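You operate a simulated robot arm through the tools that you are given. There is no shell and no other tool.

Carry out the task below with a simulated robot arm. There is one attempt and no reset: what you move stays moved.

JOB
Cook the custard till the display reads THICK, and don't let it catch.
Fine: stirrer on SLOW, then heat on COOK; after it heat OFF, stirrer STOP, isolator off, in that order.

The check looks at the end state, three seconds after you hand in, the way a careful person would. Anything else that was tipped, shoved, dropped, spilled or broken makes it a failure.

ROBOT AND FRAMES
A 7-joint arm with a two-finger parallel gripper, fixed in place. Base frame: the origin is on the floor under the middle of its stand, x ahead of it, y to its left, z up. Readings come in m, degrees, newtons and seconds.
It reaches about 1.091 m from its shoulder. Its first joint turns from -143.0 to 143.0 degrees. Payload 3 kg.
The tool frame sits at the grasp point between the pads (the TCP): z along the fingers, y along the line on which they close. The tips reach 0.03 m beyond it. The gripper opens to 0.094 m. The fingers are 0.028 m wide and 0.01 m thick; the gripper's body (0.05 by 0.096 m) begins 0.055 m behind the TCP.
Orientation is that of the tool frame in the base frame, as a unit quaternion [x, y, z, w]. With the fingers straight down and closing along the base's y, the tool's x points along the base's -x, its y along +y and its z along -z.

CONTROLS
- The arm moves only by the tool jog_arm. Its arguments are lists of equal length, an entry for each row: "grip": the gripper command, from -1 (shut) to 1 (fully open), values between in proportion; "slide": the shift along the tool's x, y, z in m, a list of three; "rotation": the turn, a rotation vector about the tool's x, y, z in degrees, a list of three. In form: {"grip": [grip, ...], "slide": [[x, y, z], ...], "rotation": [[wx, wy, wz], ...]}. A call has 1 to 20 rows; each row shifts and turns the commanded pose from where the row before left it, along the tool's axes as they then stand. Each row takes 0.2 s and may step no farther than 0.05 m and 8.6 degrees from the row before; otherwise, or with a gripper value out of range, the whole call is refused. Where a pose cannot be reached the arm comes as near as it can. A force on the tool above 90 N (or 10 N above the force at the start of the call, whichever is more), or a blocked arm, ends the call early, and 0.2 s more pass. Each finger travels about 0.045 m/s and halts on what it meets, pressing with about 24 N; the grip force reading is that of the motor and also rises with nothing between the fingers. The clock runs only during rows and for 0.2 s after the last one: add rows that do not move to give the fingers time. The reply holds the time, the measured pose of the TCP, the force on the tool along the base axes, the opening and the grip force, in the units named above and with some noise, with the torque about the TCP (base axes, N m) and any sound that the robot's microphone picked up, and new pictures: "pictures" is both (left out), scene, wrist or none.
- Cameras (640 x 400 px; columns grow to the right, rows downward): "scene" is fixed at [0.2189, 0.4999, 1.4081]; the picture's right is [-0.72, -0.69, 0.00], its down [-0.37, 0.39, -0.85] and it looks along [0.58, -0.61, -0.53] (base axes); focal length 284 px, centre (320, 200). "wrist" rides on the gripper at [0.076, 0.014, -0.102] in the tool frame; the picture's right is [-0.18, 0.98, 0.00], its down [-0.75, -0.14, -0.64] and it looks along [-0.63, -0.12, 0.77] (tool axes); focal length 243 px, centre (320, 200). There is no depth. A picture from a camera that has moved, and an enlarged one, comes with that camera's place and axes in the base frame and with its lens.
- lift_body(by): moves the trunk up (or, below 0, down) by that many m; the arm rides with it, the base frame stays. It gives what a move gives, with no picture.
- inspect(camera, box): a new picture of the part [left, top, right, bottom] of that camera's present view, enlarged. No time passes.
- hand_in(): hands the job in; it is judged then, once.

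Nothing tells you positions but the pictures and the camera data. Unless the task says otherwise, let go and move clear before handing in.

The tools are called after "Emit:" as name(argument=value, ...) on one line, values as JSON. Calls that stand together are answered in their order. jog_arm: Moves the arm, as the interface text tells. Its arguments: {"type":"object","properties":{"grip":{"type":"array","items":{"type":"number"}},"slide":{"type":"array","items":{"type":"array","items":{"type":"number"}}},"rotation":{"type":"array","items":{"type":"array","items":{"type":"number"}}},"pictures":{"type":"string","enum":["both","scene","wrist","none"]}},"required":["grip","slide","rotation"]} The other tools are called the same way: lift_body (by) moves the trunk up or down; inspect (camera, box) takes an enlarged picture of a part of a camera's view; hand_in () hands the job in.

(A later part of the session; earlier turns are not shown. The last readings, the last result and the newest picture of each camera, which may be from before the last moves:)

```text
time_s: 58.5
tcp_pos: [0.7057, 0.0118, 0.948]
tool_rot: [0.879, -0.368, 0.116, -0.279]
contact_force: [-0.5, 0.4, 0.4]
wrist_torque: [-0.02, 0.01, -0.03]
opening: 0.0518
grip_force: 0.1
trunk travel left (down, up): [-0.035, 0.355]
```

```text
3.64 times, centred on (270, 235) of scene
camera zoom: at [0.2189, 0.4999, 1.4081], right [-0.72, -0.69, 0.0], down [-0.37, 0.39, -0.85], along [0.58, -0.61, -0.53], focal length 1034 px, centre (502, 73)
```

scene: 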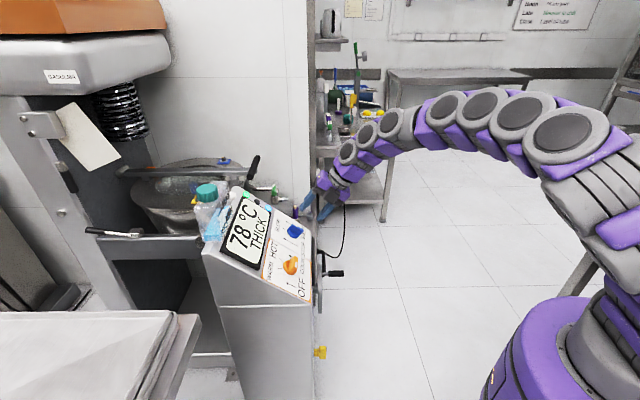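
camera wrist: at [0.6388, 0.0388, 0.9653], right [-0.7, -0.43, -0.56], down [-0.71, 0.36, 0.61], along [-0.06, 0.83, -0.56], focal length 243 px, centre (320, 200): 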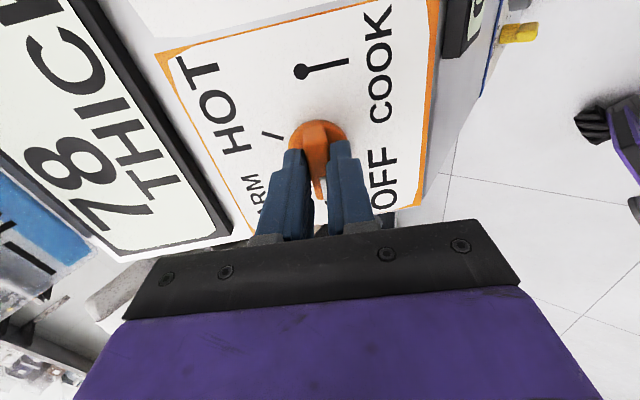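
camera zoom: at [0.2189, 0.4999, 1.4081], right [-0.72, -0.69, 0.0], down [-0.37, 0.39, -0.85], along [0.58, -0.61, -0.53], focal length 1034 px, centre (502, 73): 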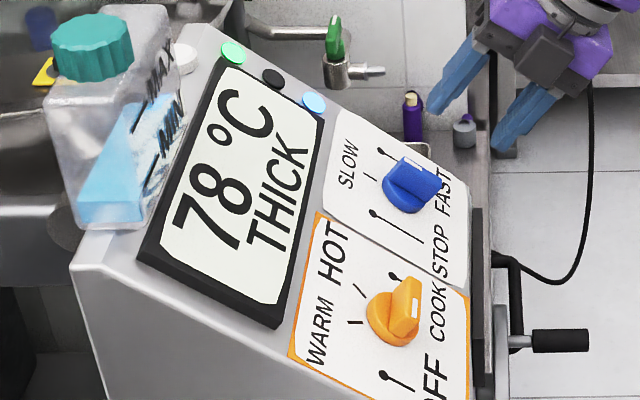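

Heat knob sits at OFF with the lamp out; stirrer still SLOW. Spin the tool 90° to match the stirrer ridge at SLOW.

Emit:
jog_arm(grip=[0.1, 0.1, 0.1, 0.1, 0.1, 0.1, 0.1, 0.1, 0.1, 0.1, 0.1, 0.1], slide=[[0, 0, 0], [0, 0, 0], [0, 0, 0], [0, 0, 0], [0, 0, 0], [0, 0, 0], [0, 0, 0], [0, 0, 0], [0, 0, 0], [0, 0, 0], [0, 0, 0], [0, 0, 0]], rotation=[[0, 0, 8.18], [0, 0, 8.18], [0, 0, 8.18], [0, 0, 8.18], [0, 0, 8.18], [0, 0, 8.18], [0, 0, 8.18], [0, 0, 8.18], [0, 0, 8.18], [0, 0, 8.18], [0, 0, 8.2], [0, 0, 0]], pictures="wrist")

Emit:
inspect(camera="wrist", box=[220, 40, 420, 220])

```text
time_s: 61.1
tcp_pos: [0.7073, 0.0129, 0.9483]
tool_rot: [-0.36, 0.883, 0.114, 0.278]
contact_force: [0.1, 0.0, 0.6]
wrist_torque: [0.0, 0.0, -0.01]
opening: 0.0518
grip_force: 0.1
trunk travel left (down, up): [-0.035, 0.355]
camera wrist: at [0.6112, -0.0625, 0.9878], right [-0.58, 0.81, 0.11], down [0.28, 0.07, 0.96], along [0.77, 0.58, -0.27], focal length 243 px, centre (320, 200)
```

wrist: 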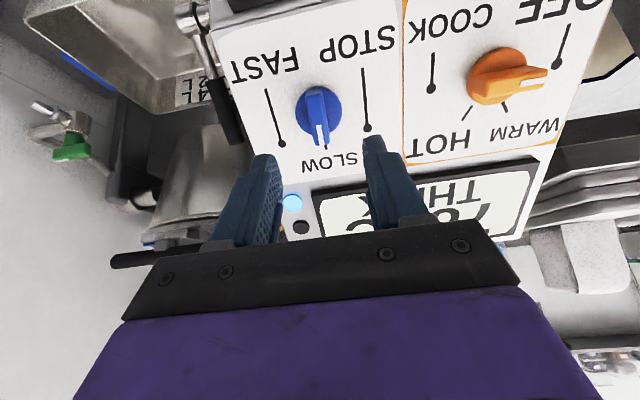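

```text
2.22 times, centred on (320, 130) of wrist
camera zoom: at [0.6112, -0.0625, 0.9878], right [-0.58, 0.81, 0.11], down [0.28, 0.07, 0.96], along [0.77, 0.58, -0.27], focal length 539 px, centre (320, 356)
```

zoom: 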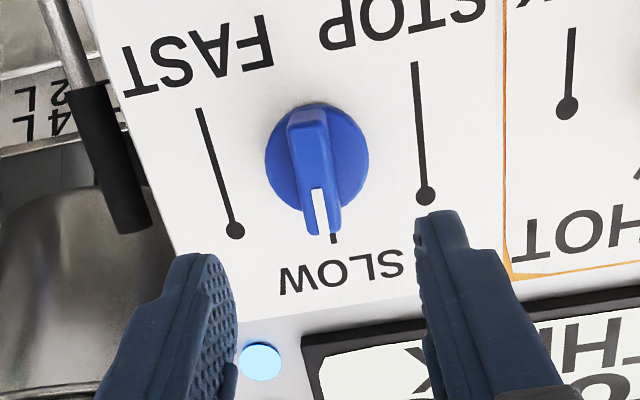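

The stirrer axis is almost exactly under the TCP; the ridge is ~5° past the tool angle, so I'll match that, descend and check.

Emit:
jog_arm(grip=[0.1, 0.1, 0.1, 0.1, 0.1, 0.1, 0.1], slide=[[0, -0.001, 0.02], [0, 0, 0.02], [0, 0, 0.015], [0, 0, 0.007], [0, 0, 0.004], [0, 0, 0.002], [0, 0, 0]], rotation=[[0, 0, 5], [0, 0, 0], [0, 0, 0], [0, 0, 0], [0, 0, 0], [0, 0, 0], [0, 0, 0]], pictures="none")

Emit:
inspect(camera="wrist", box=[220, 50, 420, 230])

Emit:
inspect(camera="scene", box=[220, 180, 320, 290])

```text
time_s: 62.7
tcp_pos: [0.7365, 0.039, 0.8924]
tool_rot: [-0.322, 0.898, 0.126, 0.274]
contact_force: [-0.3, -0.4, -0.7]
wrist_torque: [0.04, 0.01, 0.01]
opening: 0.0518
grip_force: 0.0
trunk travel left (down, up): [-0.035, 0.355]
```

```text
2.22 times, centred on (320, 140) of wrist
camera zoom: at [0.6362, -0.0303, 0.9334], right [-0.52, 0.84, 0.15], down [0.31, 0.02, 0.95], along [0.8, 0.54, -0.27], focal length 539 px, centre (320, 333)
```

zoom: 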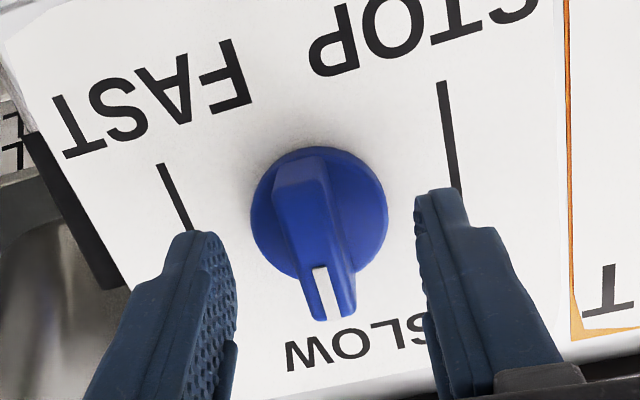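

```text
3.64 times, centred on (270, 235) of scene
camera zoom: at [0.2189, 0.4999, 1.4081], right [-0.72, -0.69, 0.0], down [-0.37, 0.39, -0.85], along [0.58, -0.61, -0.53], focal length 1034 px, centre (502, 73)
```

zoom: 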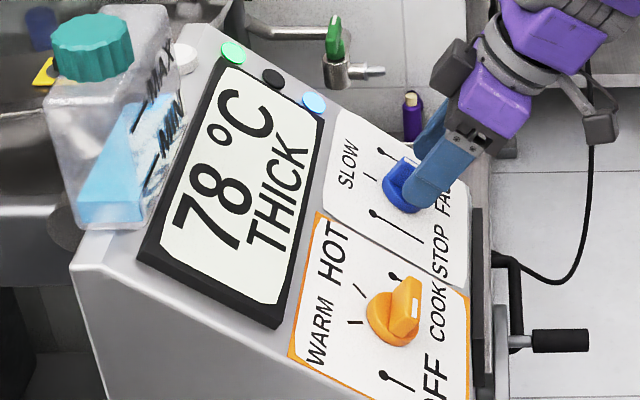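

Aligned. Closing on the stirrer ridge.

Emit:
jog_arm(grip=[-1, -1, -1, -1, -1], slide=[[0.001, 0, 0.002], [0, 0, 0], [0, 0, 0], [0, 0, 0], [0, 0, 0]], rotation=[[0, 0, 0], [0, 0, 0], [0, 0, 0], [0, 0, 0], [0, 0, 0]], pictures="none")

```text
time_s: 63.9
tcp_pos: [0.7377, 0.0371, 0.8888]
tool_rot: [-0.32, 0.898, 0.125, 0.274]
contact_force: [8.1, -5.0, -3.0]
wrist_torque: [-0.08, 0.43, 0.18]
opening: 0.0141
grip_force: 45.4
trunk travel left (down, up): [-0.035, 0.355]
```

Emit:
jog_arm(grip=[-1, -1, -1, -1, -1], slide=[[0, -0.001, 0], [0, 0, 0], [0, 0, 0], [0, 0, 0], [0, 0, 0]], rotation=[[0, 0, -7], [0, 0, -7], [0, 0, -7], [0, 0, -7], [0, 0, -7]], pictures="none")

```text
time_s: 65.1
tcp_pos: [0.7379, 0.0366, 0.89]
tool_rot: [-0.577, 0.759, 0.036, 0.299]
contact_force: [6.7, -6.1, 9.2]
wrist_torque: [-1.22, -0.23, -0.87]
opening: 0.0141
grip_force: 44.9
trunk travel left (down, up): [-0.035, 0.355]
```

Emit:
jog_arm(grip=[-1, -1, -1, -1, -1], slide=[[0, -0.001, 0], [0, 0, 0], [0, 0, 0], [0, 0, 0], [0, 0, 0]], rotation=[[0, 0, -7.5], [0, 0, -7.5], [0, 0, -7.5], [0, 0, -7.5], [0, 0, 0]], pictures="wrist")

Emit:
inspect(camera="scene", box=[220, 180, 320, 290])

Emit:
inspect(camera="wrist", box=[220, 50, 420, 230])

```text
time_s: 66.3
tcp_pos: [0.7385, 0.0367, 0.89]
tool_rot: [0.754, -0.584, 0.042, -0.299]
contact_force: [17.2, -4.8, 10.2]
wrist_torque: [-0.73, -1.05, -0.98]
opening: 0.0143
grip_force: 45.4
trunk travel left (down, up): [-0.035, 0.355]
camera wrist: at [0.708, -0.0749, 0.9449], right [-0.9, 0.03, -0.44], down [-0.38, 0.44, 0.81], along [0.22, 0.9, -0.39], focal length 243 px, centre (320, 200)
```

wrist: 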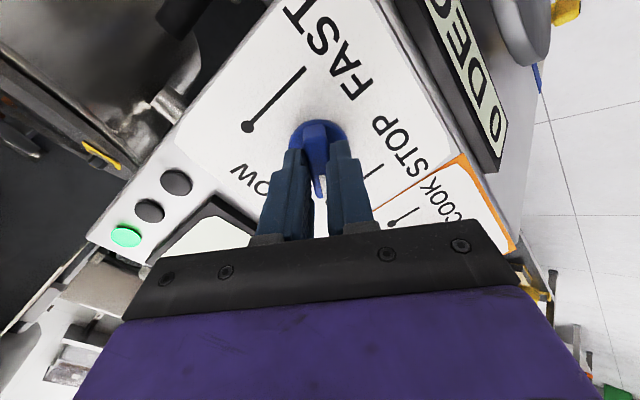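

```text
3.64 times, centred on (270, 235) of scene
camera zoom: at [0.2189, 0.4999, 1.4081], right [-0.72, -0.69, 0.0], down [-0.37, 0.39, -0.85], along [0.58, -0.61, -0.53], focal length 1034 px, centre (502, 73)
```

zoom: 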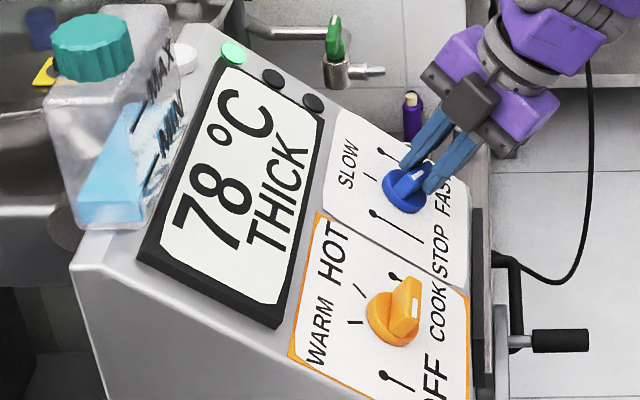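

```text
2.22 times, centred on (320, 140) of wrist
camera zoom: at [0.708, -0.0749, 0.9449], right [-0.9, 0.03, -0.44], down [-0.38, 0.44, 0.81], along [0.22, 0.9, -0.39], focal length 539 px, centre (320, 333)
```

zoom: 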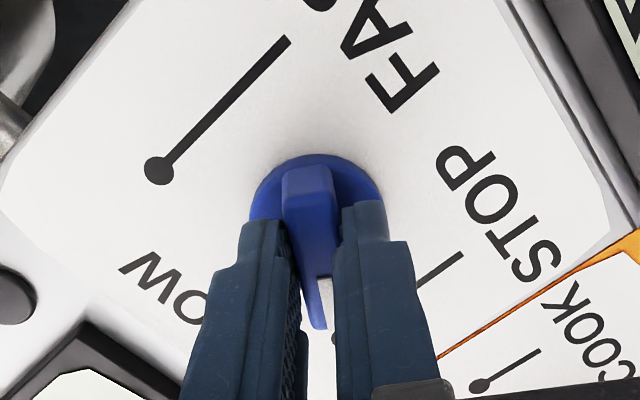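

Stirrer lamp is out and the pointer is at STOP; only the green power lamp remains. Ease the sideways load, release and back off to verify.

Emit:
jog_arm(grip=[-1, -1, -0.3, 0.1, 0.1, 0.1, 0.1], slide=[[0, -0.002, 0], [0, 0, 0], [0, 0, 0], [0, 0, 0], [0, 0, 0], [0, 0, -0.04], [0, 0, -0.04]], rotation=[[0, 0, 0], [0, 0, 0], [0, 0, 0], [0, 0, 0], [0, 0, 0], [0, 0, 0], [0, 0, 0]], pictures="both")

Emit:
inspect(camera="scene", box=[220, 180, 320, 290])

Emit:
inspect(camera="wrist", box=[220, 50, 420, 230])

Emit:
inspect(camera="wrist", box=[460, 0, 640, 130])

```text
time_s: 67.9
tcp_pos: [0.7045, 0.0041, 0.9546]
tool_rot: [0.754, -0.584, 0.041, -0.299]
contact_force: [-0.7, -0.2, 0.8]
wrist_torque: [0.03, -0.01, -0.04]
opening: 0.0514
grip_force: 0.0
trunk travel left (down, up): [-0.035, 0.355]
camera wrist: at [0.6746, -0.1068, 1.0108], right [-0.9, 0.03, -0.44], down [-0.38, 0.44, 0.81], along [0.22, 0.9, -0.39], focal length 243 px, centre (320, 200)
```

scene: 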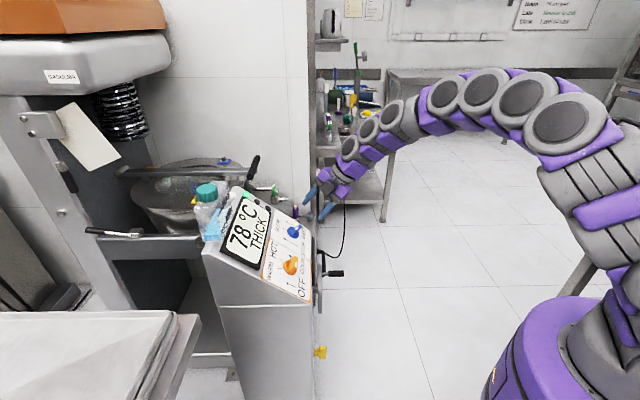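
wrist: 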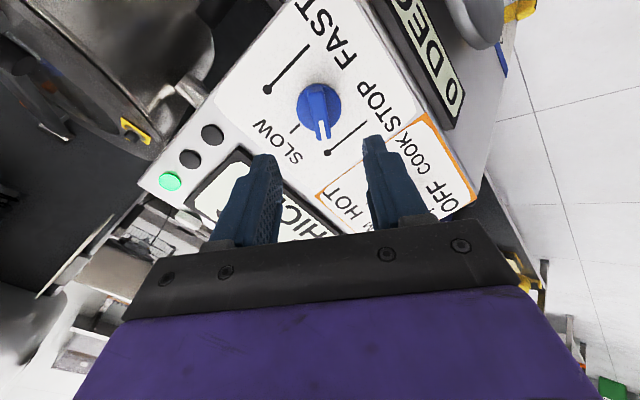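

```text
3.64 times, centred on (270, 235) of scene
camera zoom: at [0.2189, 0.4999, 1.4081], right [-0.72, -0.69, 0.0], down [-0.37, 0.39, -0.85], along [0.58, -0.61, -0.53], focal length 1034 px, centre (502, 73)
```

zoom: 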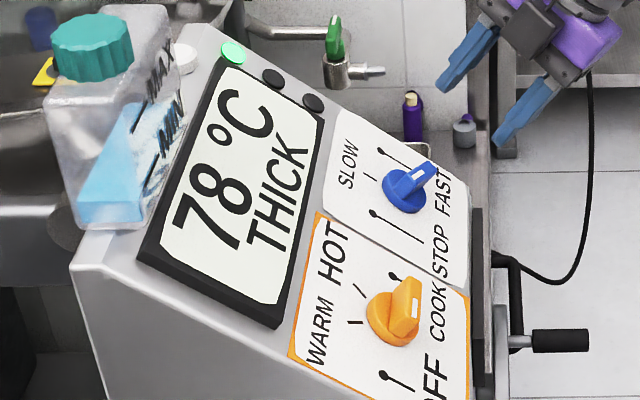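

```text
2.22 times, centred on (320, 140) of wrist
camera zoom: at [0.6746, -0.1068, 1.0108], right [-0.9, 0.03, -0.44], down [-0.38, 0.44, 0.81], along [0.22, 0.9, -0.39], focal length 539 px, centre (320, 333)
```

zoom: 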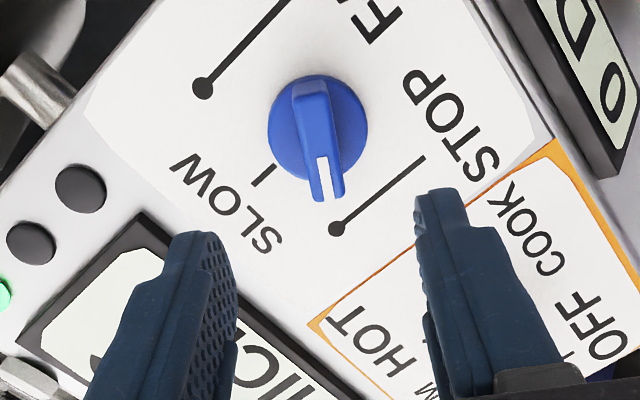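

```text
3.08 times, centred on (550, 65) of wrist
camera zoom: at [0.6746, -0.1068, 1.0108], right [-0.9, 0.03, -0.44], down [-0.38, 0.44, 0.81], along [0.22, 0.9, -0.39], focal length 746 px, centre (-388, 615)
```

zoom: 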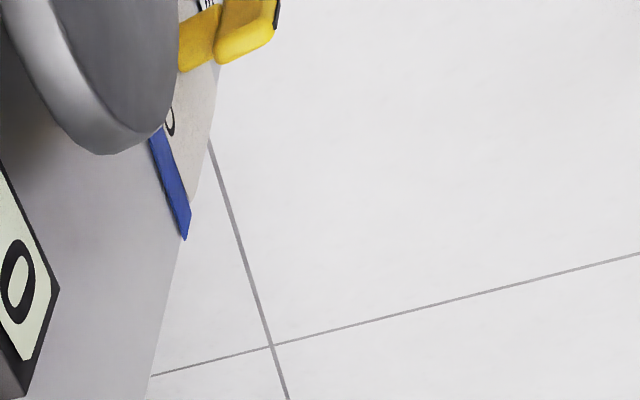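

Both knobs verified (heat OFF, stirrer STOP), display THICK at 78 °C, green power lamp still on. Next is the yellow isolator on the front face, which I put near [0.582, 0.113, 0.476]; I'll back away from the panel first, then pitch the tool horizontal to view its label.

Emit:
jog_arm(grip=[0.1, 0.1, 0.1, 0.1, 0.1, 0.1, 0.1, 0.1, 0.1, 0.1, 0.1, 0.1, 0.1, 0.1, 0.1], slide=[[0, 0, -0.03], [0, 0, 0], [0, 0, 0], [0, 0, 0], [0, 0, 0], [0, 0, 0], [0, 0, 0], [0, 0, 0], [0.0228, 0.0263, -0.016], [0.0228, 0.0263, -0.016], [0.0228, 0.0263, -0.016], [0.0228, 0.0263, -0.016], [0.0228, 0.0263, -0.016], [0.0228, 0.0263, -0.016], [0, 0, 0]], rotation=[[0, 0, 7.5], [0, 0, 7.5], [0, 0, 7.5], [0, 0, 7.5], [0, 0, 7.5], [0, 0, 7.5], [0, 0, 7.5], [0, 0, 7.5], [0, 0, 0], [0, 0, 0], [0, 0, 0], [0, 0, 0], [0, 0, 0], [0, 0, 0], [0, 0, 0]])

```text
time_s: 71.1
tcp_pos: [0.4662, -0.0113, 0.9833]
tool_rot: [-0.36, 0.883, 0.114, 0.278]
contact_force: [-0.1, 0.1, 0.0]
wrist_torque: [0.01, 0.0, 0.01]
opening: 0.0517
grip_force: 0.1
trunk travel left (down, up): [-0.035, 0.355]
camera wrist: at [0.3703, -0.0861, 1.0232], right [-0.58, 0.81, 0.11], down [0.28, 0.07, 0.96], along [0.77, 0.59, -0.27], focal length 243 px, centre (320, 200)
```

scene: 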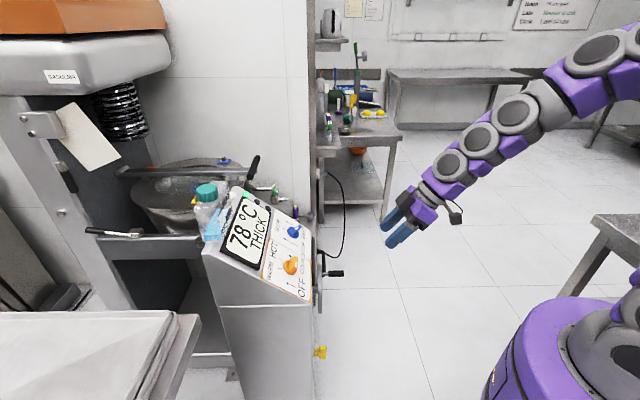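
wrist: 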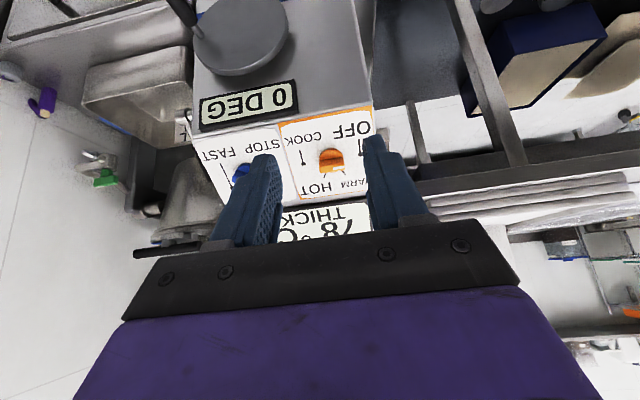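

Emit:
jog_arm(grip=[0.1, 0.1, 0.1, 0.1, 0.1, 0.1, 0.1, 0.1, 0.1, 0.1, 0.1, 0.1], slide=[[0, 0, 0], [0, 0, 0], [0, 0, 0], [0, 0, 0], [0, 0, 0], [0, 0, 0], [0, 0, 0], [0.045, 0, 0], [0.045, 0, 0], [0.045, 0, 0], [0.045, 0, 0], [0, 0, 0]], rotation=[[0, -7.86, 0], [0, -7.86, 0], [0, -7.86, 0], [0, -7.86, 0], [0, -7.86, 0], [0, -7.86, 0], [0, -7.86, 0], [0, 0, 0], [0, 0, 0], [0, 0, 0], [0, 0, 0], [0, 0, 0]])

```text
time_s: 73.7
tcp_pos: [0.4603, -0.0179, 0.972]
tool_rot: [-0.341, 0.836, 0.162, 0.397]
contact_force: [-0.5, 0.1, -0.5]
wrist_torque: [0.01, 0.05, -0.02]
opening: 0.0518
grip_force: 0.1
out of reach, approached as far as the arm can: row 3, 4, 5, 6, 7, 8, 9, 10, 11
trunk travel left (down, up): [-0.035, 0.355]
camera wrist: at [0.359, -0.097, 0.9779], right [-0.61, 0.78, 0.14], down [0.09, -0.12, 0.99], along [0.79, 0.61, 0.0], focal length 243 px, centre (320, 200)
```

scene: 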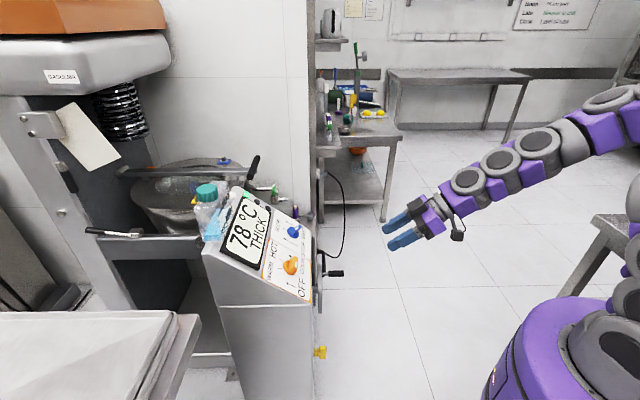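
wrist: 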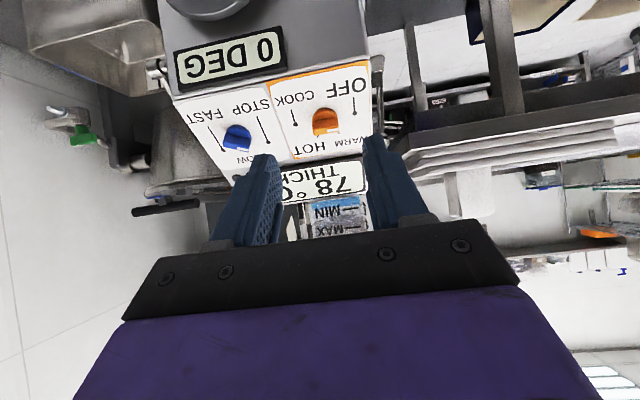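

The tool can't pitch further up in this wrist posture – the wrist is straight and only bends one way. I'll roll the wrist around the forearm axis in free air (bend 30°, then precess to the left and up) so it can bend upward toward horizontal.

Emit:
jog_arm(grip=[0.1, 0.1, 0.1, 0.1, 0.1, 0.1, 0.1, 0.1, 0.1, 0.1, 0.1, 0.1, 0.1], slide=[[0, 0, -0.02], [0, 0, -0.02], [0, 0, 0], [0, 0, 0], [0, 0, 0], [0, 0, 0], [0, 0, 0], [0, 0, 0], [0, 0, 0], [0, 0, 0], [0, 0, 0], [0, 0, 0], [0, 0, 0]], rotation=[[0, 7.5, 0], [0, 7.5, 0], [0, 7.5, 0], [0, 7.5, 0], [-4.2, 0, 7.27], [-4.2, 0, 7.27], [-4.2, 0, 7.27], [-4.2, 0, 7.27], [-4.2, 0, 7.27], [-4.2, 0, 7.27], [-4.2, 0, 7.27], [-4.2, 0, 7.27], [0, 0, 0]], pictures="scene")

```text
time_s: 76.5
tcp_pos: [0.4406, -0.0393, 0.9965]
tool_rot: [0.08, 0.917, 0.39, 0.003]
contact_force: [0.5, 0.8, -0.7]
wrist_torque: [0.01, 0.04, -0.02]
opening: 0.0516
grip_force: 0.2
trunk travel left (down, up): [-0.035, 0.355]
```

scene: 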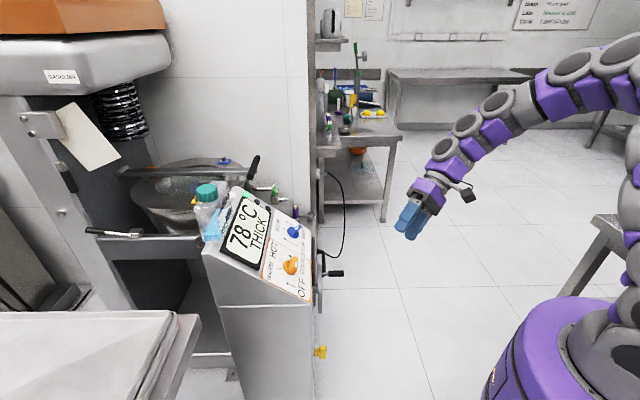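

Working without reach flags. Continue the precession upward.

Emit:
jog_arm(grip=[0.1, 0.1, 0.1, 0.1, 0.1, 0.1, 0.1, 0.1, 0.1], slide=[[0, 0, 0], [0, 0, 0], [0, 0, 0], [0, 0, 0], [0, 0, 0], [0, 0, 0], [0, 0, 0], [0, 0, 0], [0, 0, 0]], rotation=[[-4.2, 0, 7.27], [-4.2, 0, 7.27], [-4.2, 0, 7.27], [-4.2, 0, 7.27], [-4.2, 0, 7.27], [-4.2, 0, 7.27], [-4.2, 0, 7.27], [-4.2, 0, 7.27], [0, 0, 0]], pictures="both")

```text
time_s: 78.5
tcp_pos: [0.44, -0.0396, 0.9989]
tool_rot: [0.506, 0.618, 0.579, -0.163]
contact_force: [0.3, -0.3, 0.2]
wrist_torque: [0.0, -0.02, -0.04]
opening: 0.0517
grip_force: 0.1
trunk travel left (down, up): [-0.035, 0.355]
camera wrist: at [0.3781, -0.0984, 1.0949], right [0.88, -0.26, 0.4], down [-0.03, -0.87, -0.49], along [0.48, 0.42, -0.77], focal length 243 px, centre (320, 200)
```

scene: 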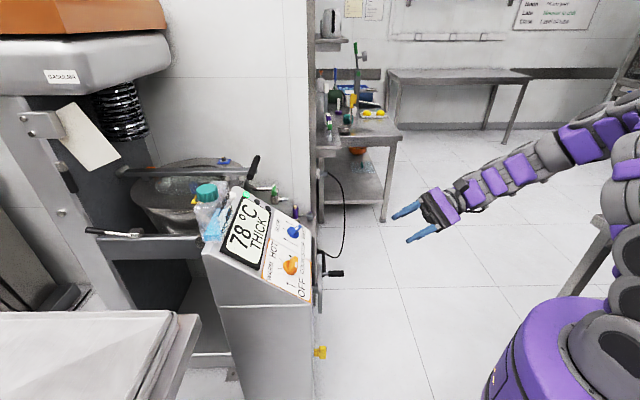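
wrist: 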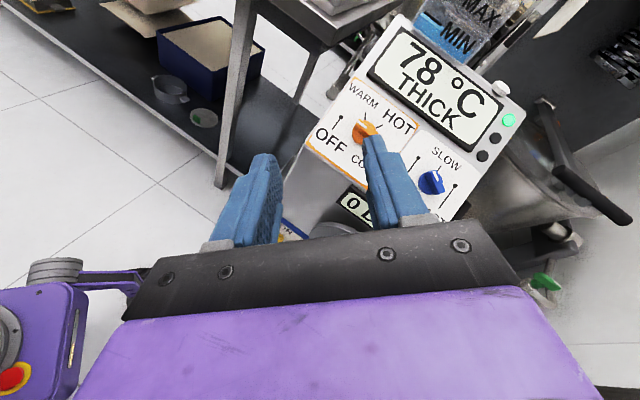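

The flip works: the tool now bends upward. Rotate to the target orientation (tool horizontal, facing the front plate, camera on top) and start lowering.

Emit:
jog_arm(grip=[0.1, 0.1, 0.1, 0.1, 0.1, 0.1, 0.1, 0.1, 0.1, 0.1, 0.1, 0.1], slide=[[0, 0, 0], [0, 0, 0], [0, 0, 0], [0, 0, 0], [0, 0, 0], [0, 0, 0], [-0.04, 0, 0], [-0.04, 0, 0], [-0.04, 0, 0], [-0.04, 0, 0], [-0.04, 0, 0], [0, 0, 0]], rotation=[[-4.35, 1.45, 6.23], [-4.35, 1.45, 6.23], [-4.35, 1.45, 6.23], [-4.35, 1.45, 6.23], [-4.35, 1.45, 6.23], [-4.35, 1.45, 6.23], [0, 0, 0], [0, 0, 0], [0, 0, 0], [0, 0, 0], [0, 0, 0], [0, 0, 0]], pictures="both")

```text
time_s: 81.1
tcp_pos: [0.4441, -0.0424, 0.7967]
tool_rot: [0.653, 0.268, 0.656, -0.266]
contact_force: [-0.2, 0.3, 0.2]
wrist_torque: [-0.02, 0.01, 0.0]
opening: 0.0519
grip_force: 0.0
out of reach, approached as far as the arm can: row 6
trunk travel left (down, up): [-0.035, 0.355]
camera wrist: at [0.3806, -0.1232, 0.8733], right [0.69, -0.7, -0.18], down [-0.55, -0.35, -0.76], along [0.47, 0.62, -0.63], focal length 243 px, centre (320, 200)
```

scene: 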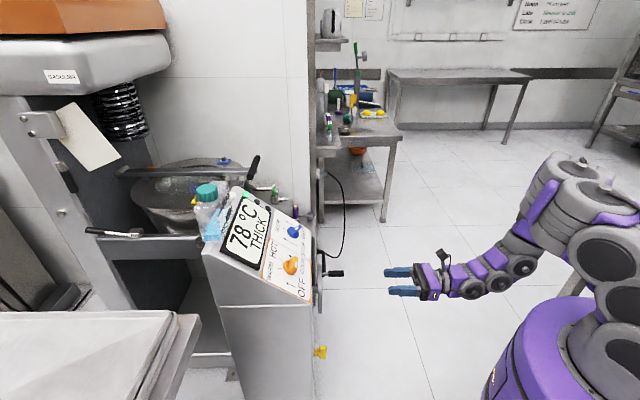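
wrist: 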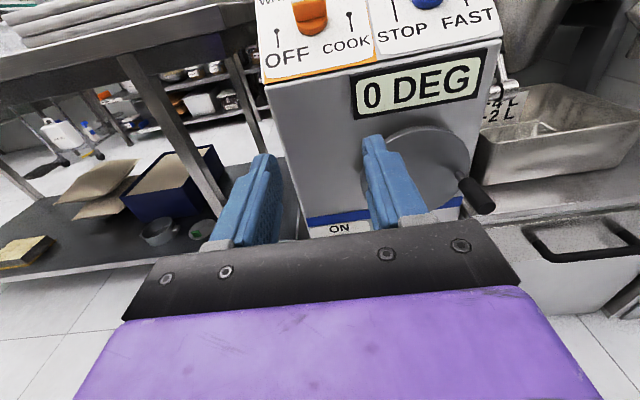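

Tool is now level and square to the front face; the "ON" label is just visible. Keep lowering toward the isolator's height.

Emit:
jog_arm(grip=[0.1, 0.1, 0.1, 0.1, 0.1, 0.1, 0.1], slide=[[-0.045, 0, 0], [-0.045, 0, 0], [-0.045, 0, 0], [-0.045, 0, 0], [-0.045, 0, 0], [-0.025, 0, 0], [0, 0, 0]], rotation=[[0, 0, 0], [0, 0, 0], [0, 0, 0], [0, 0, 0], [0, 0, 0], [0, 0, 0], [0, 0, 0]], pictures="both")

Emit:
inspect(camera="wrist", box=[220, 50, 440, 230])

```text
time_s: 82.7
tcp_pos: [0.4419, -0.0405, 0.6331]
tool_rot: [0.654, 0.268, 0.656, -0.266]
contact_force: [-0.1, -0.3, -0.7]
wrist_torque: [0.02, 0.04, -0.02]
opening: 0.0514
grip_force: 0.2
out of reach, approached as far as the arm can: row 4, 5, 6
trunk travel left (down, up): [-0.035, 0.355]
camera wrist: at [0.3786, -0.1217, 0.7096], right [0.69, -0.7, -0.18], down [-0.56, -0.35, -0.76], along [0.47, 0.62, -0.63], focal length 243 px, centre (320, 200)
```

scene: 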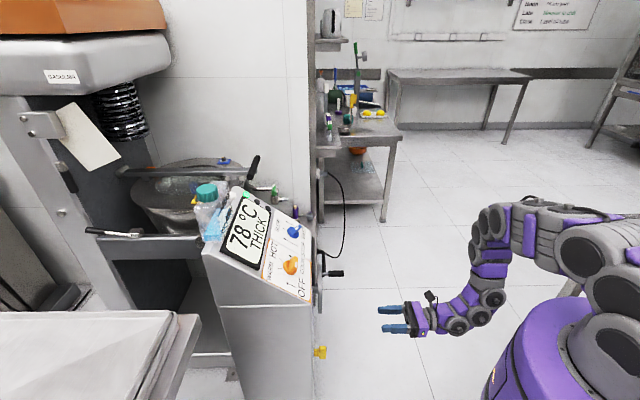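
wrist: 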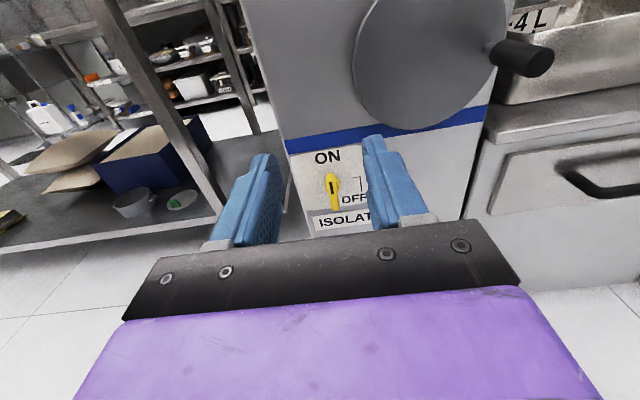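

```text
2.22 times, centred on (330, 140) of wrist
camera zoom: at [0.3786, -0.1217, 0.7096], right [0.69, -0.7, -0.18], down [-0.56, -0.35, -0.76], along [0.47, 0.62, -0.63], focal length 539 px, centre (298, 333)
```

zoom: 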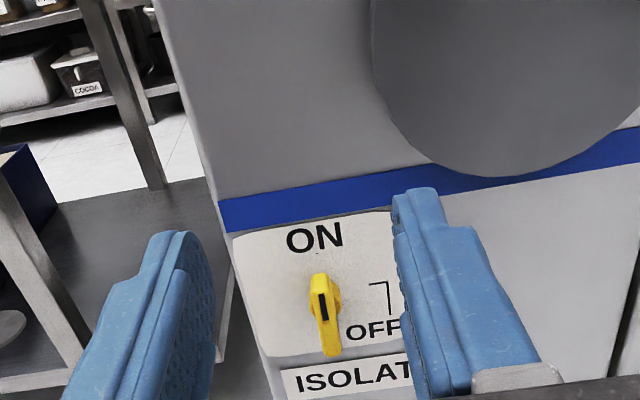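

The isolator is clear now: yellow lever vertical with its mark at ON (top), OFF is a quarter turn clockwise to the right. The arm can't drop straight down here, so I'll use the last bit of trunk travel and come forward as I lower.

Emit:
lift_body(by=-0.033)

Emit:
jog_arm(grip=[0.1, 0.1, 0.1, 0.1, 0.1, 0.1], slide=[[0, -0.01, 0.03], [0, 0, 0.03], [-0.03, 0, 0.01], [-0.03, 0, 0], [-0.03, 0, 0], [0, 0, 0]], rotation=[[0, 0, 0], [0, 0, 0], [0, 0, 0], [0, 0, 0], [0, 0, 0], [0, 0, 0]], pictures="both")

Emit:
inspect(camera="wrist", box=[220, 50, 440, 230])

```text
time_s: 83.4
tcp_pos: [0.4427, -0.0419, 0.5997]
tool_rot: [0.654, 0.267, 0.656, -0.266]
contact_force: [0.1, -0.3, -0.3]
wrist_torque: [-0.01, 0.02, 0.04]
opening: 0.0516
grip_force: 0.1
trunk travel left (down, up): [-0.002, 0.388]
```

```text
time_s: 84.8
tcp_pos: [0.4801, 0.0089, 0.5983]
tool_rot: [0.654, 0.268, 0.656, -0.266]
contact_force: [-0.9, -0.8, -0.5]
wrist_torque: [-0.03, -0.01, 0.03]
opening: 0.052
grip_force: 0.0
out of reach, approached as far as the arm can: row 3, 4, 5
trunk travel left (down, up): [-0.002, 0.388]
camera wrist: at [0.4153, -0.0724, 0.6737], right [0.69, -0.7, -0.18], down [-0.56, -0.35, -0.76], along [0.47, 0.62, -0.63], focal length 243 px, centre (320, 200)
```

scene: 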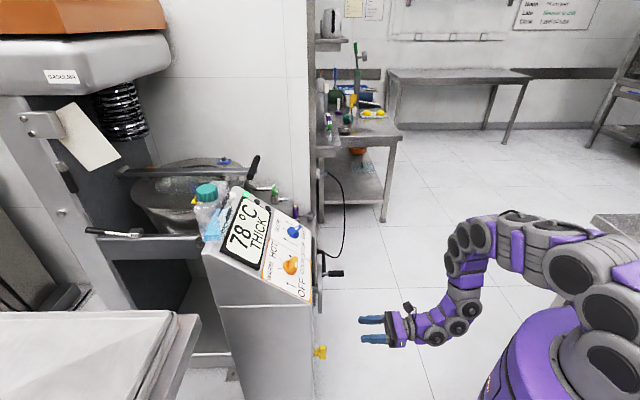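
wrist: 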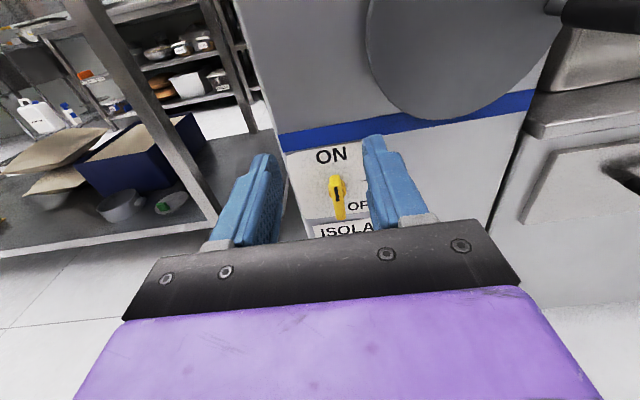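

```text
2.22 times, centred on (330, 140) of wrist
camera zoom: at [0.4153, -0.0724, 0.6737], right [0.69, -0.7, -0.18], down [-0.56, -0.35, -0.76], along [0.47, 0.62, -0.63], focal length 539 px, centre (298, 333)
```

zoom: 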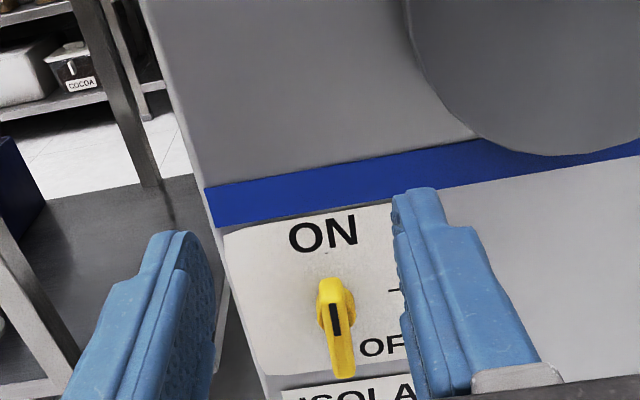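

Still blocked going lower with the tool level. I'll come forward another 6 cm (staying clear of the wheel) and then try lowering again.

Emit:
jog_arm(grip=[0.1, 0.1, 0.1, 0.1, 0.1, 0.1], slide=[[0, -0.005, 0.03], [0, -0.005, 0.03], [-0.03, 0, 0], [-0.03, 0, 0], [-0.03, 0, 0], [0, 0, 0]], rotation=[[0, 0, 0], [0, 0, 0], [0, 0, 0], [0, 0, 0], [0, 0, 0], [0, 0, 0]], pictures="scene")

```text
time_s: 86.2
tcp_pos: [0.5097, 0.0581, 0.5957]
tool_rot: [0.654, 0.268, 0.656, -0.265]
contact_force: [-0.3, 1.3, -0.2]
wrist_torque: [0.02, -0.02, 0.0]
opening: 0.0516
grip_force: 0.2
out of reach, approached as far as the arm can: row 3, 4, 5
trunk travel left (down, up): [-0.002, 0.388]
```

scene: 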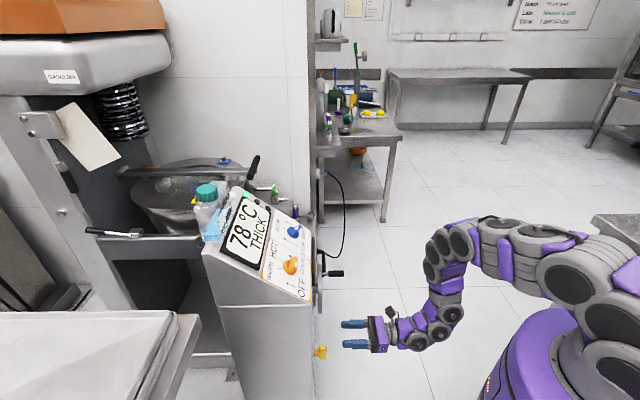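

The upward wrist bend is at its limit. Tilting the tool down ~24° should free it; the lever's flat sides can still be gripped that way.

Emit:
jog_arm(grip=[0.1, 0.1, 0.1, 0.1, 0.1, 0.1, 0.1], slide=[[0, 0, 0], [0, 0, 0], [0, 0, 0], [-0.03, 0, -0.013], [-0.03, 0, -0.013], [-0.03, 0, -0.013], [0, 0, 0]], rotation=[[0, -8, 0], [0, -8, 0], [0, -8, 0], [0, 0, 0], [0, 0, 0], [0, 0, 0], [0, 0, 0]], pictures="both")

Emit:
inspect(camera="wrist", box=[220, 50, 440, 230])

```text
time_s: 87.8
tcp_pos: [0.4598, 0.004, 0.5262]
tool_rot: [0.776, 0.317, 0.505, -0.204]
contact_force: [0.6, -0.2, -0.9]
wrist_torque: [-0.03, -0.04, 0.0]
opening: 0.0516
grip_force: 0.1
trunk travel left (down, up): [-0.002, 0.388]
camera wrist: at [0.425, -0.0488, 0.6368], right [0.63, -0.76, -0.16], down [-0.74, -0.52, -0.43], along [0.24, 0.39, -0.89], focal length 243 px, centre (320, 200)
```

scene: 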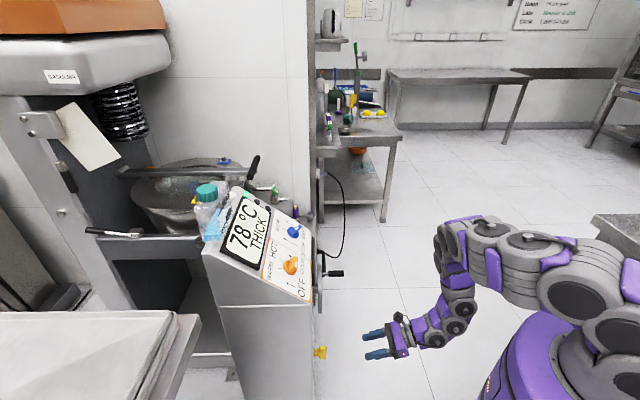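
wrist: 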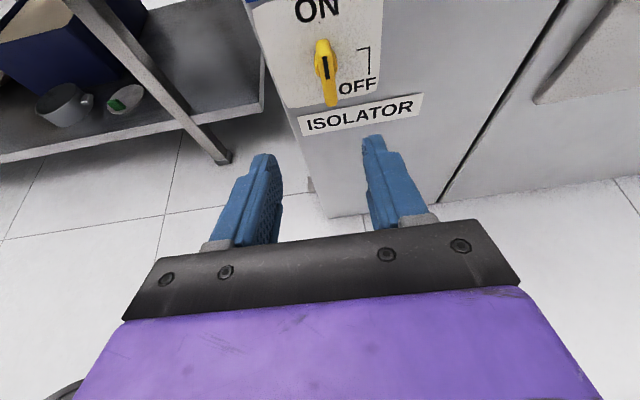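

```text
2.22 times, centred on (330, 140) of wrist
camera zoom: at [0.425, -0.0488, 0.6368], right [0.63, -0.76, -0.16], down [-0.74, -0.52, -0.43], along [0.24, 0.39, -0.89], focal length 539 px, centre (298, 333)
```

zoom: 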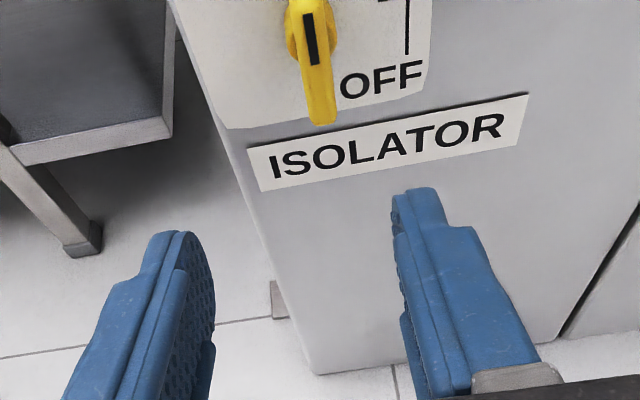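

Reachable now. Let me look closely at the isolator for its exact geometry.

Emit:
inspect(camera="wrist", box=[270, 0, 430, 120])

Emit:
inspect(camera="scene", box=[290, 310, 410, 380])

```text
3.33 times, centred on (350, 60) of wrist
camera zoom: at [0.425, -0.0488, 0.6368], right [0.63, -0.76, -0.16], down [-0.74, -0.52, -0.43], along [0.24, 0.39, -0.89], focal length 809 px, centre (220, 667)
```

zoom: 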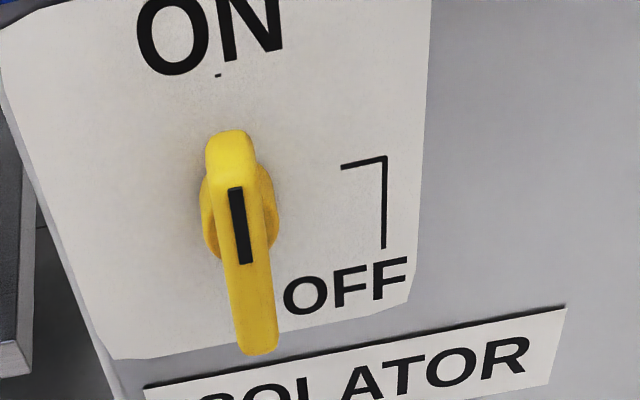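

```text
5.33 times, centred on (350, 345) of scene
camera zoom: at [0.2189, 0.4999, 1.4081], right [-0.72, -0.69, 0.0], down [-0.37, 0.39, -0.85], along [0.58, -0.61, -0.53], focal length 1517 px, centre (160, -573)
```

zoom: 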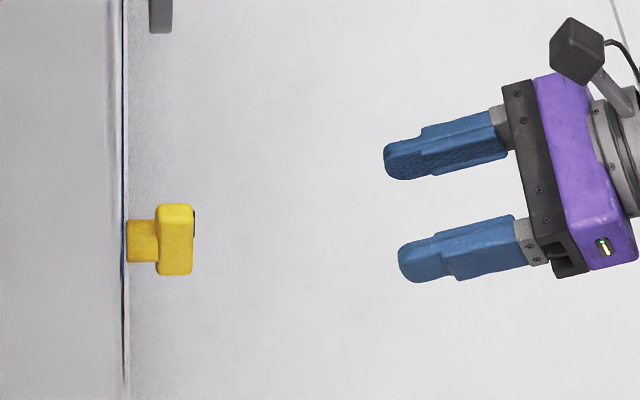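

The lever axis resolves to about h=0.522-plane, Z≈0.470, with ON tick above and OFF tick to the right (90° clockwise); the lever is ~12 mm wide and 60 mm long. I'll move to a pre-grasp just short of it and look again.

Emit:
jog_arm(grip=[0.1, 0.1, 0.1, 0.1, 0.1], slide=[[0, 0.0047, 0.03], [0, 0.0047, 0.03], [0, 0, 0.03], [-0.0017, 0, 0.019], [0, 0, 0]], rotation=[[0, 0, 0], [0, 0, 0], [0, 0, 0], [0, 0, 0], [0, 0, 0]], pictures="both")

Emit:
inspect(camera="wrist", box=[230, 60, 430, 220])

Emit:
inspect(camera="scene", box=[290, 310, 410, 380])

```text
time_s: 89.0
tcp_pos: [0.5302, 0.0612, 0.4977]
tool_rot: [0.776, 0.317, 0.506, -0.204]
contact_force: [-0.3, -0.8, -0.2]
wrist_torque: [0.01, 0.0, 0.01]
opening: 0.0518
grip_force: 0.0
out of reach, approached as far as the arm can: row 3, 4
trunk travel left (down, up): [-0.002, 0.388]
camera wrist: at [0.4955, 0.008, 0.6088], right [0.63, -0.76, -0.16], down [-0.74, -0.52, -0.43], along [0.24, 0.39, -0.89], focal length 243 px, centre (320, 200)
```

scene: 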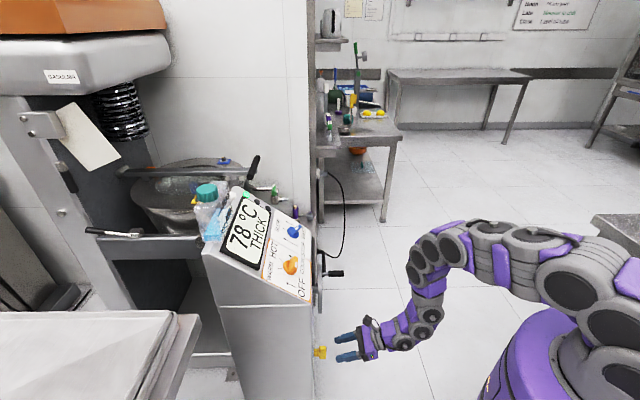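
wrist: 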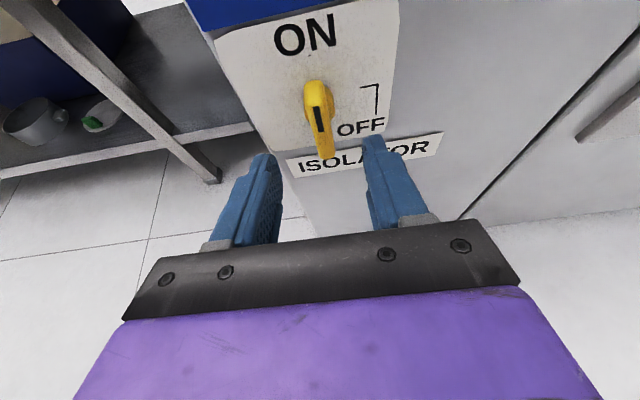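

```text
2.50 times, centred on (330, 140) of wrist
camera zoom: at [0.4955, 0.008, 0.6088], right [0.63, -0.76, -0.16], down [-0.74, -0.52, -0.43], along [0.24, 0.39, -0.89], focal length 606 px, centre (295, 350)
```

zoom: 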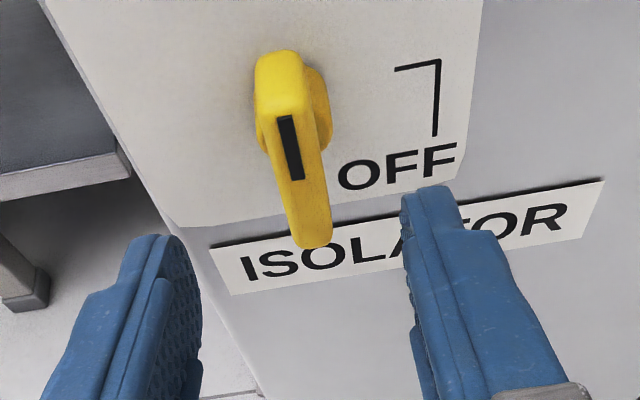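

```text
5.33 times, centred on (350, 345) of scene
camera zoom: at [0.2189, 0.4999, 1.4081], right [-0.72, -0.69, 0.0], down [-0.37, 0.39, -0.85], along [0.58, -0.61, -0.53], focal length 1517 px, centre (160, -573)
```

zoom: 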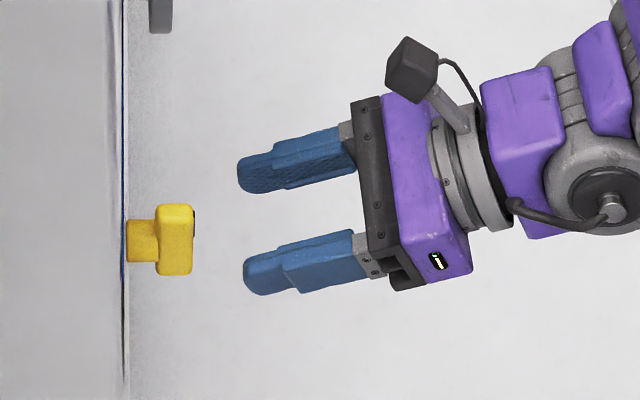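

The arm bottoms out again at this tilt. Since a gripped 90° twist would need a lower, level wrist that isn't reachable, I'll use the closed fingertips (tilted 45° down) to push the lever's top to the right and then down to OFF. First back off, tilt, close, and shift left of the lever.

Emit:
jog_arm(grip=[0.1, 0.1, -1, -1, -1, -1, -1], slide=[[0, 0, -0.02], [0, 0, -0.02], [0, 0, 0], [0, 0, 0], [0, -0.0115, 0], [0, -0.0115, 0], [0, 0, 0]], rotation=[[0, 0, 0], [0, 0, 0], [0, -7, 0], [0, -7, 0], [0, -7, 0], [0, 0, 0], [0, 0, 0]], pictures="both")

Emit:
inspect(camera="wrist", box=[230, 0, 430, 160])

Emit:
inspect(camera="scene", box=[290, 310, 410, 380])

```text
time_s: 90.6
tcp_pos: [0.4874, 0.0499, 0.5143]
tool_rot: [0.855, 0.35, 0.355, -0.143]
contact_force: [0.1, 0.0, 0.0]
wrist_torque: [0.0, 0.01, 0.01]
opening: 0.0001
grip_force: 23.8
trunk travel left (down, up): [-0.002, 0.388]
camera wrist: at [0.4838, 0.0273, 0.6415], right [0.59, -0.79, -0.13], down [-0.8, -0.59, -0.08], along [-0.01, 0.15, -0.99], focal length 243 px, centre (320, 200)
```

scene: 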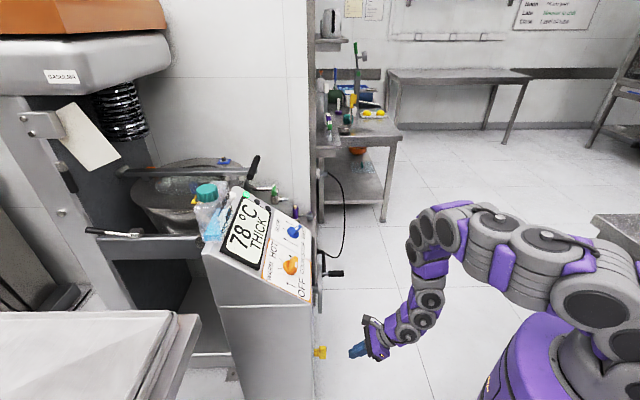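
wrist: 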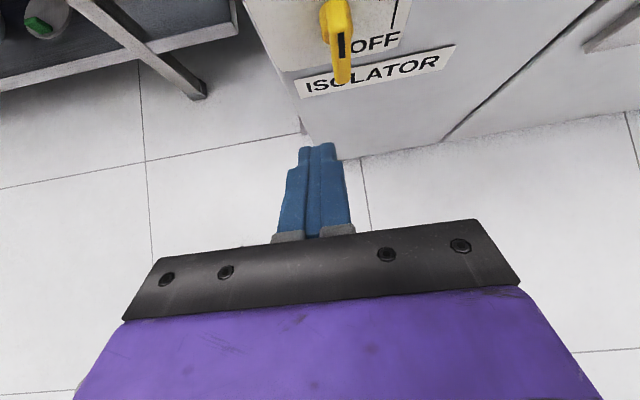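

```text
2.50 times, centred on (330, 80) of wrist
camera zoom: at [0.4838, 0.0273, 0.6415], right [0.59, -0.79, -0.13], down [-0.8, -0.59, -0.08], along [-0.01, 0.15, -0.99], focal length 606 px, centre (295, 500)
```

zoom: 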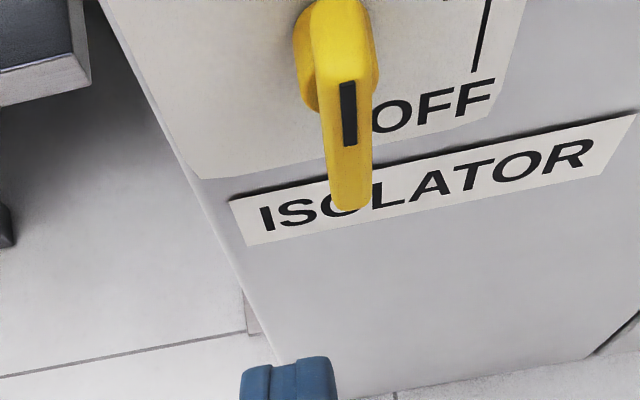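

```text
5.33 times, centred on (350, 345) of scene
camera zoom: at [0.2189, 0.4999, 1.4081], right [-0.72, -0.69, 0.0], down [-0.37, 0.39, -0.85], along [0.58, -0.61, -0.53], focal length 1517 px, centre (160, -573)
```

zoom: 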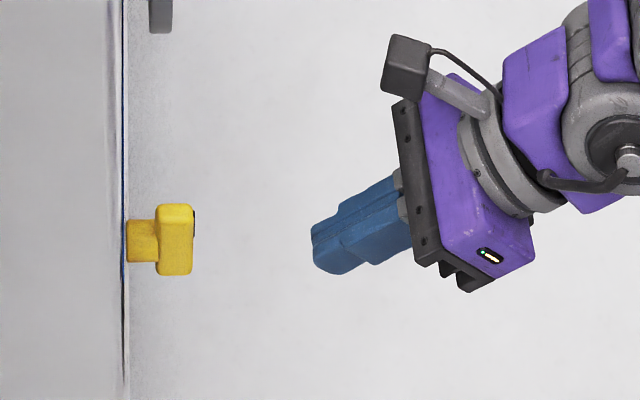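

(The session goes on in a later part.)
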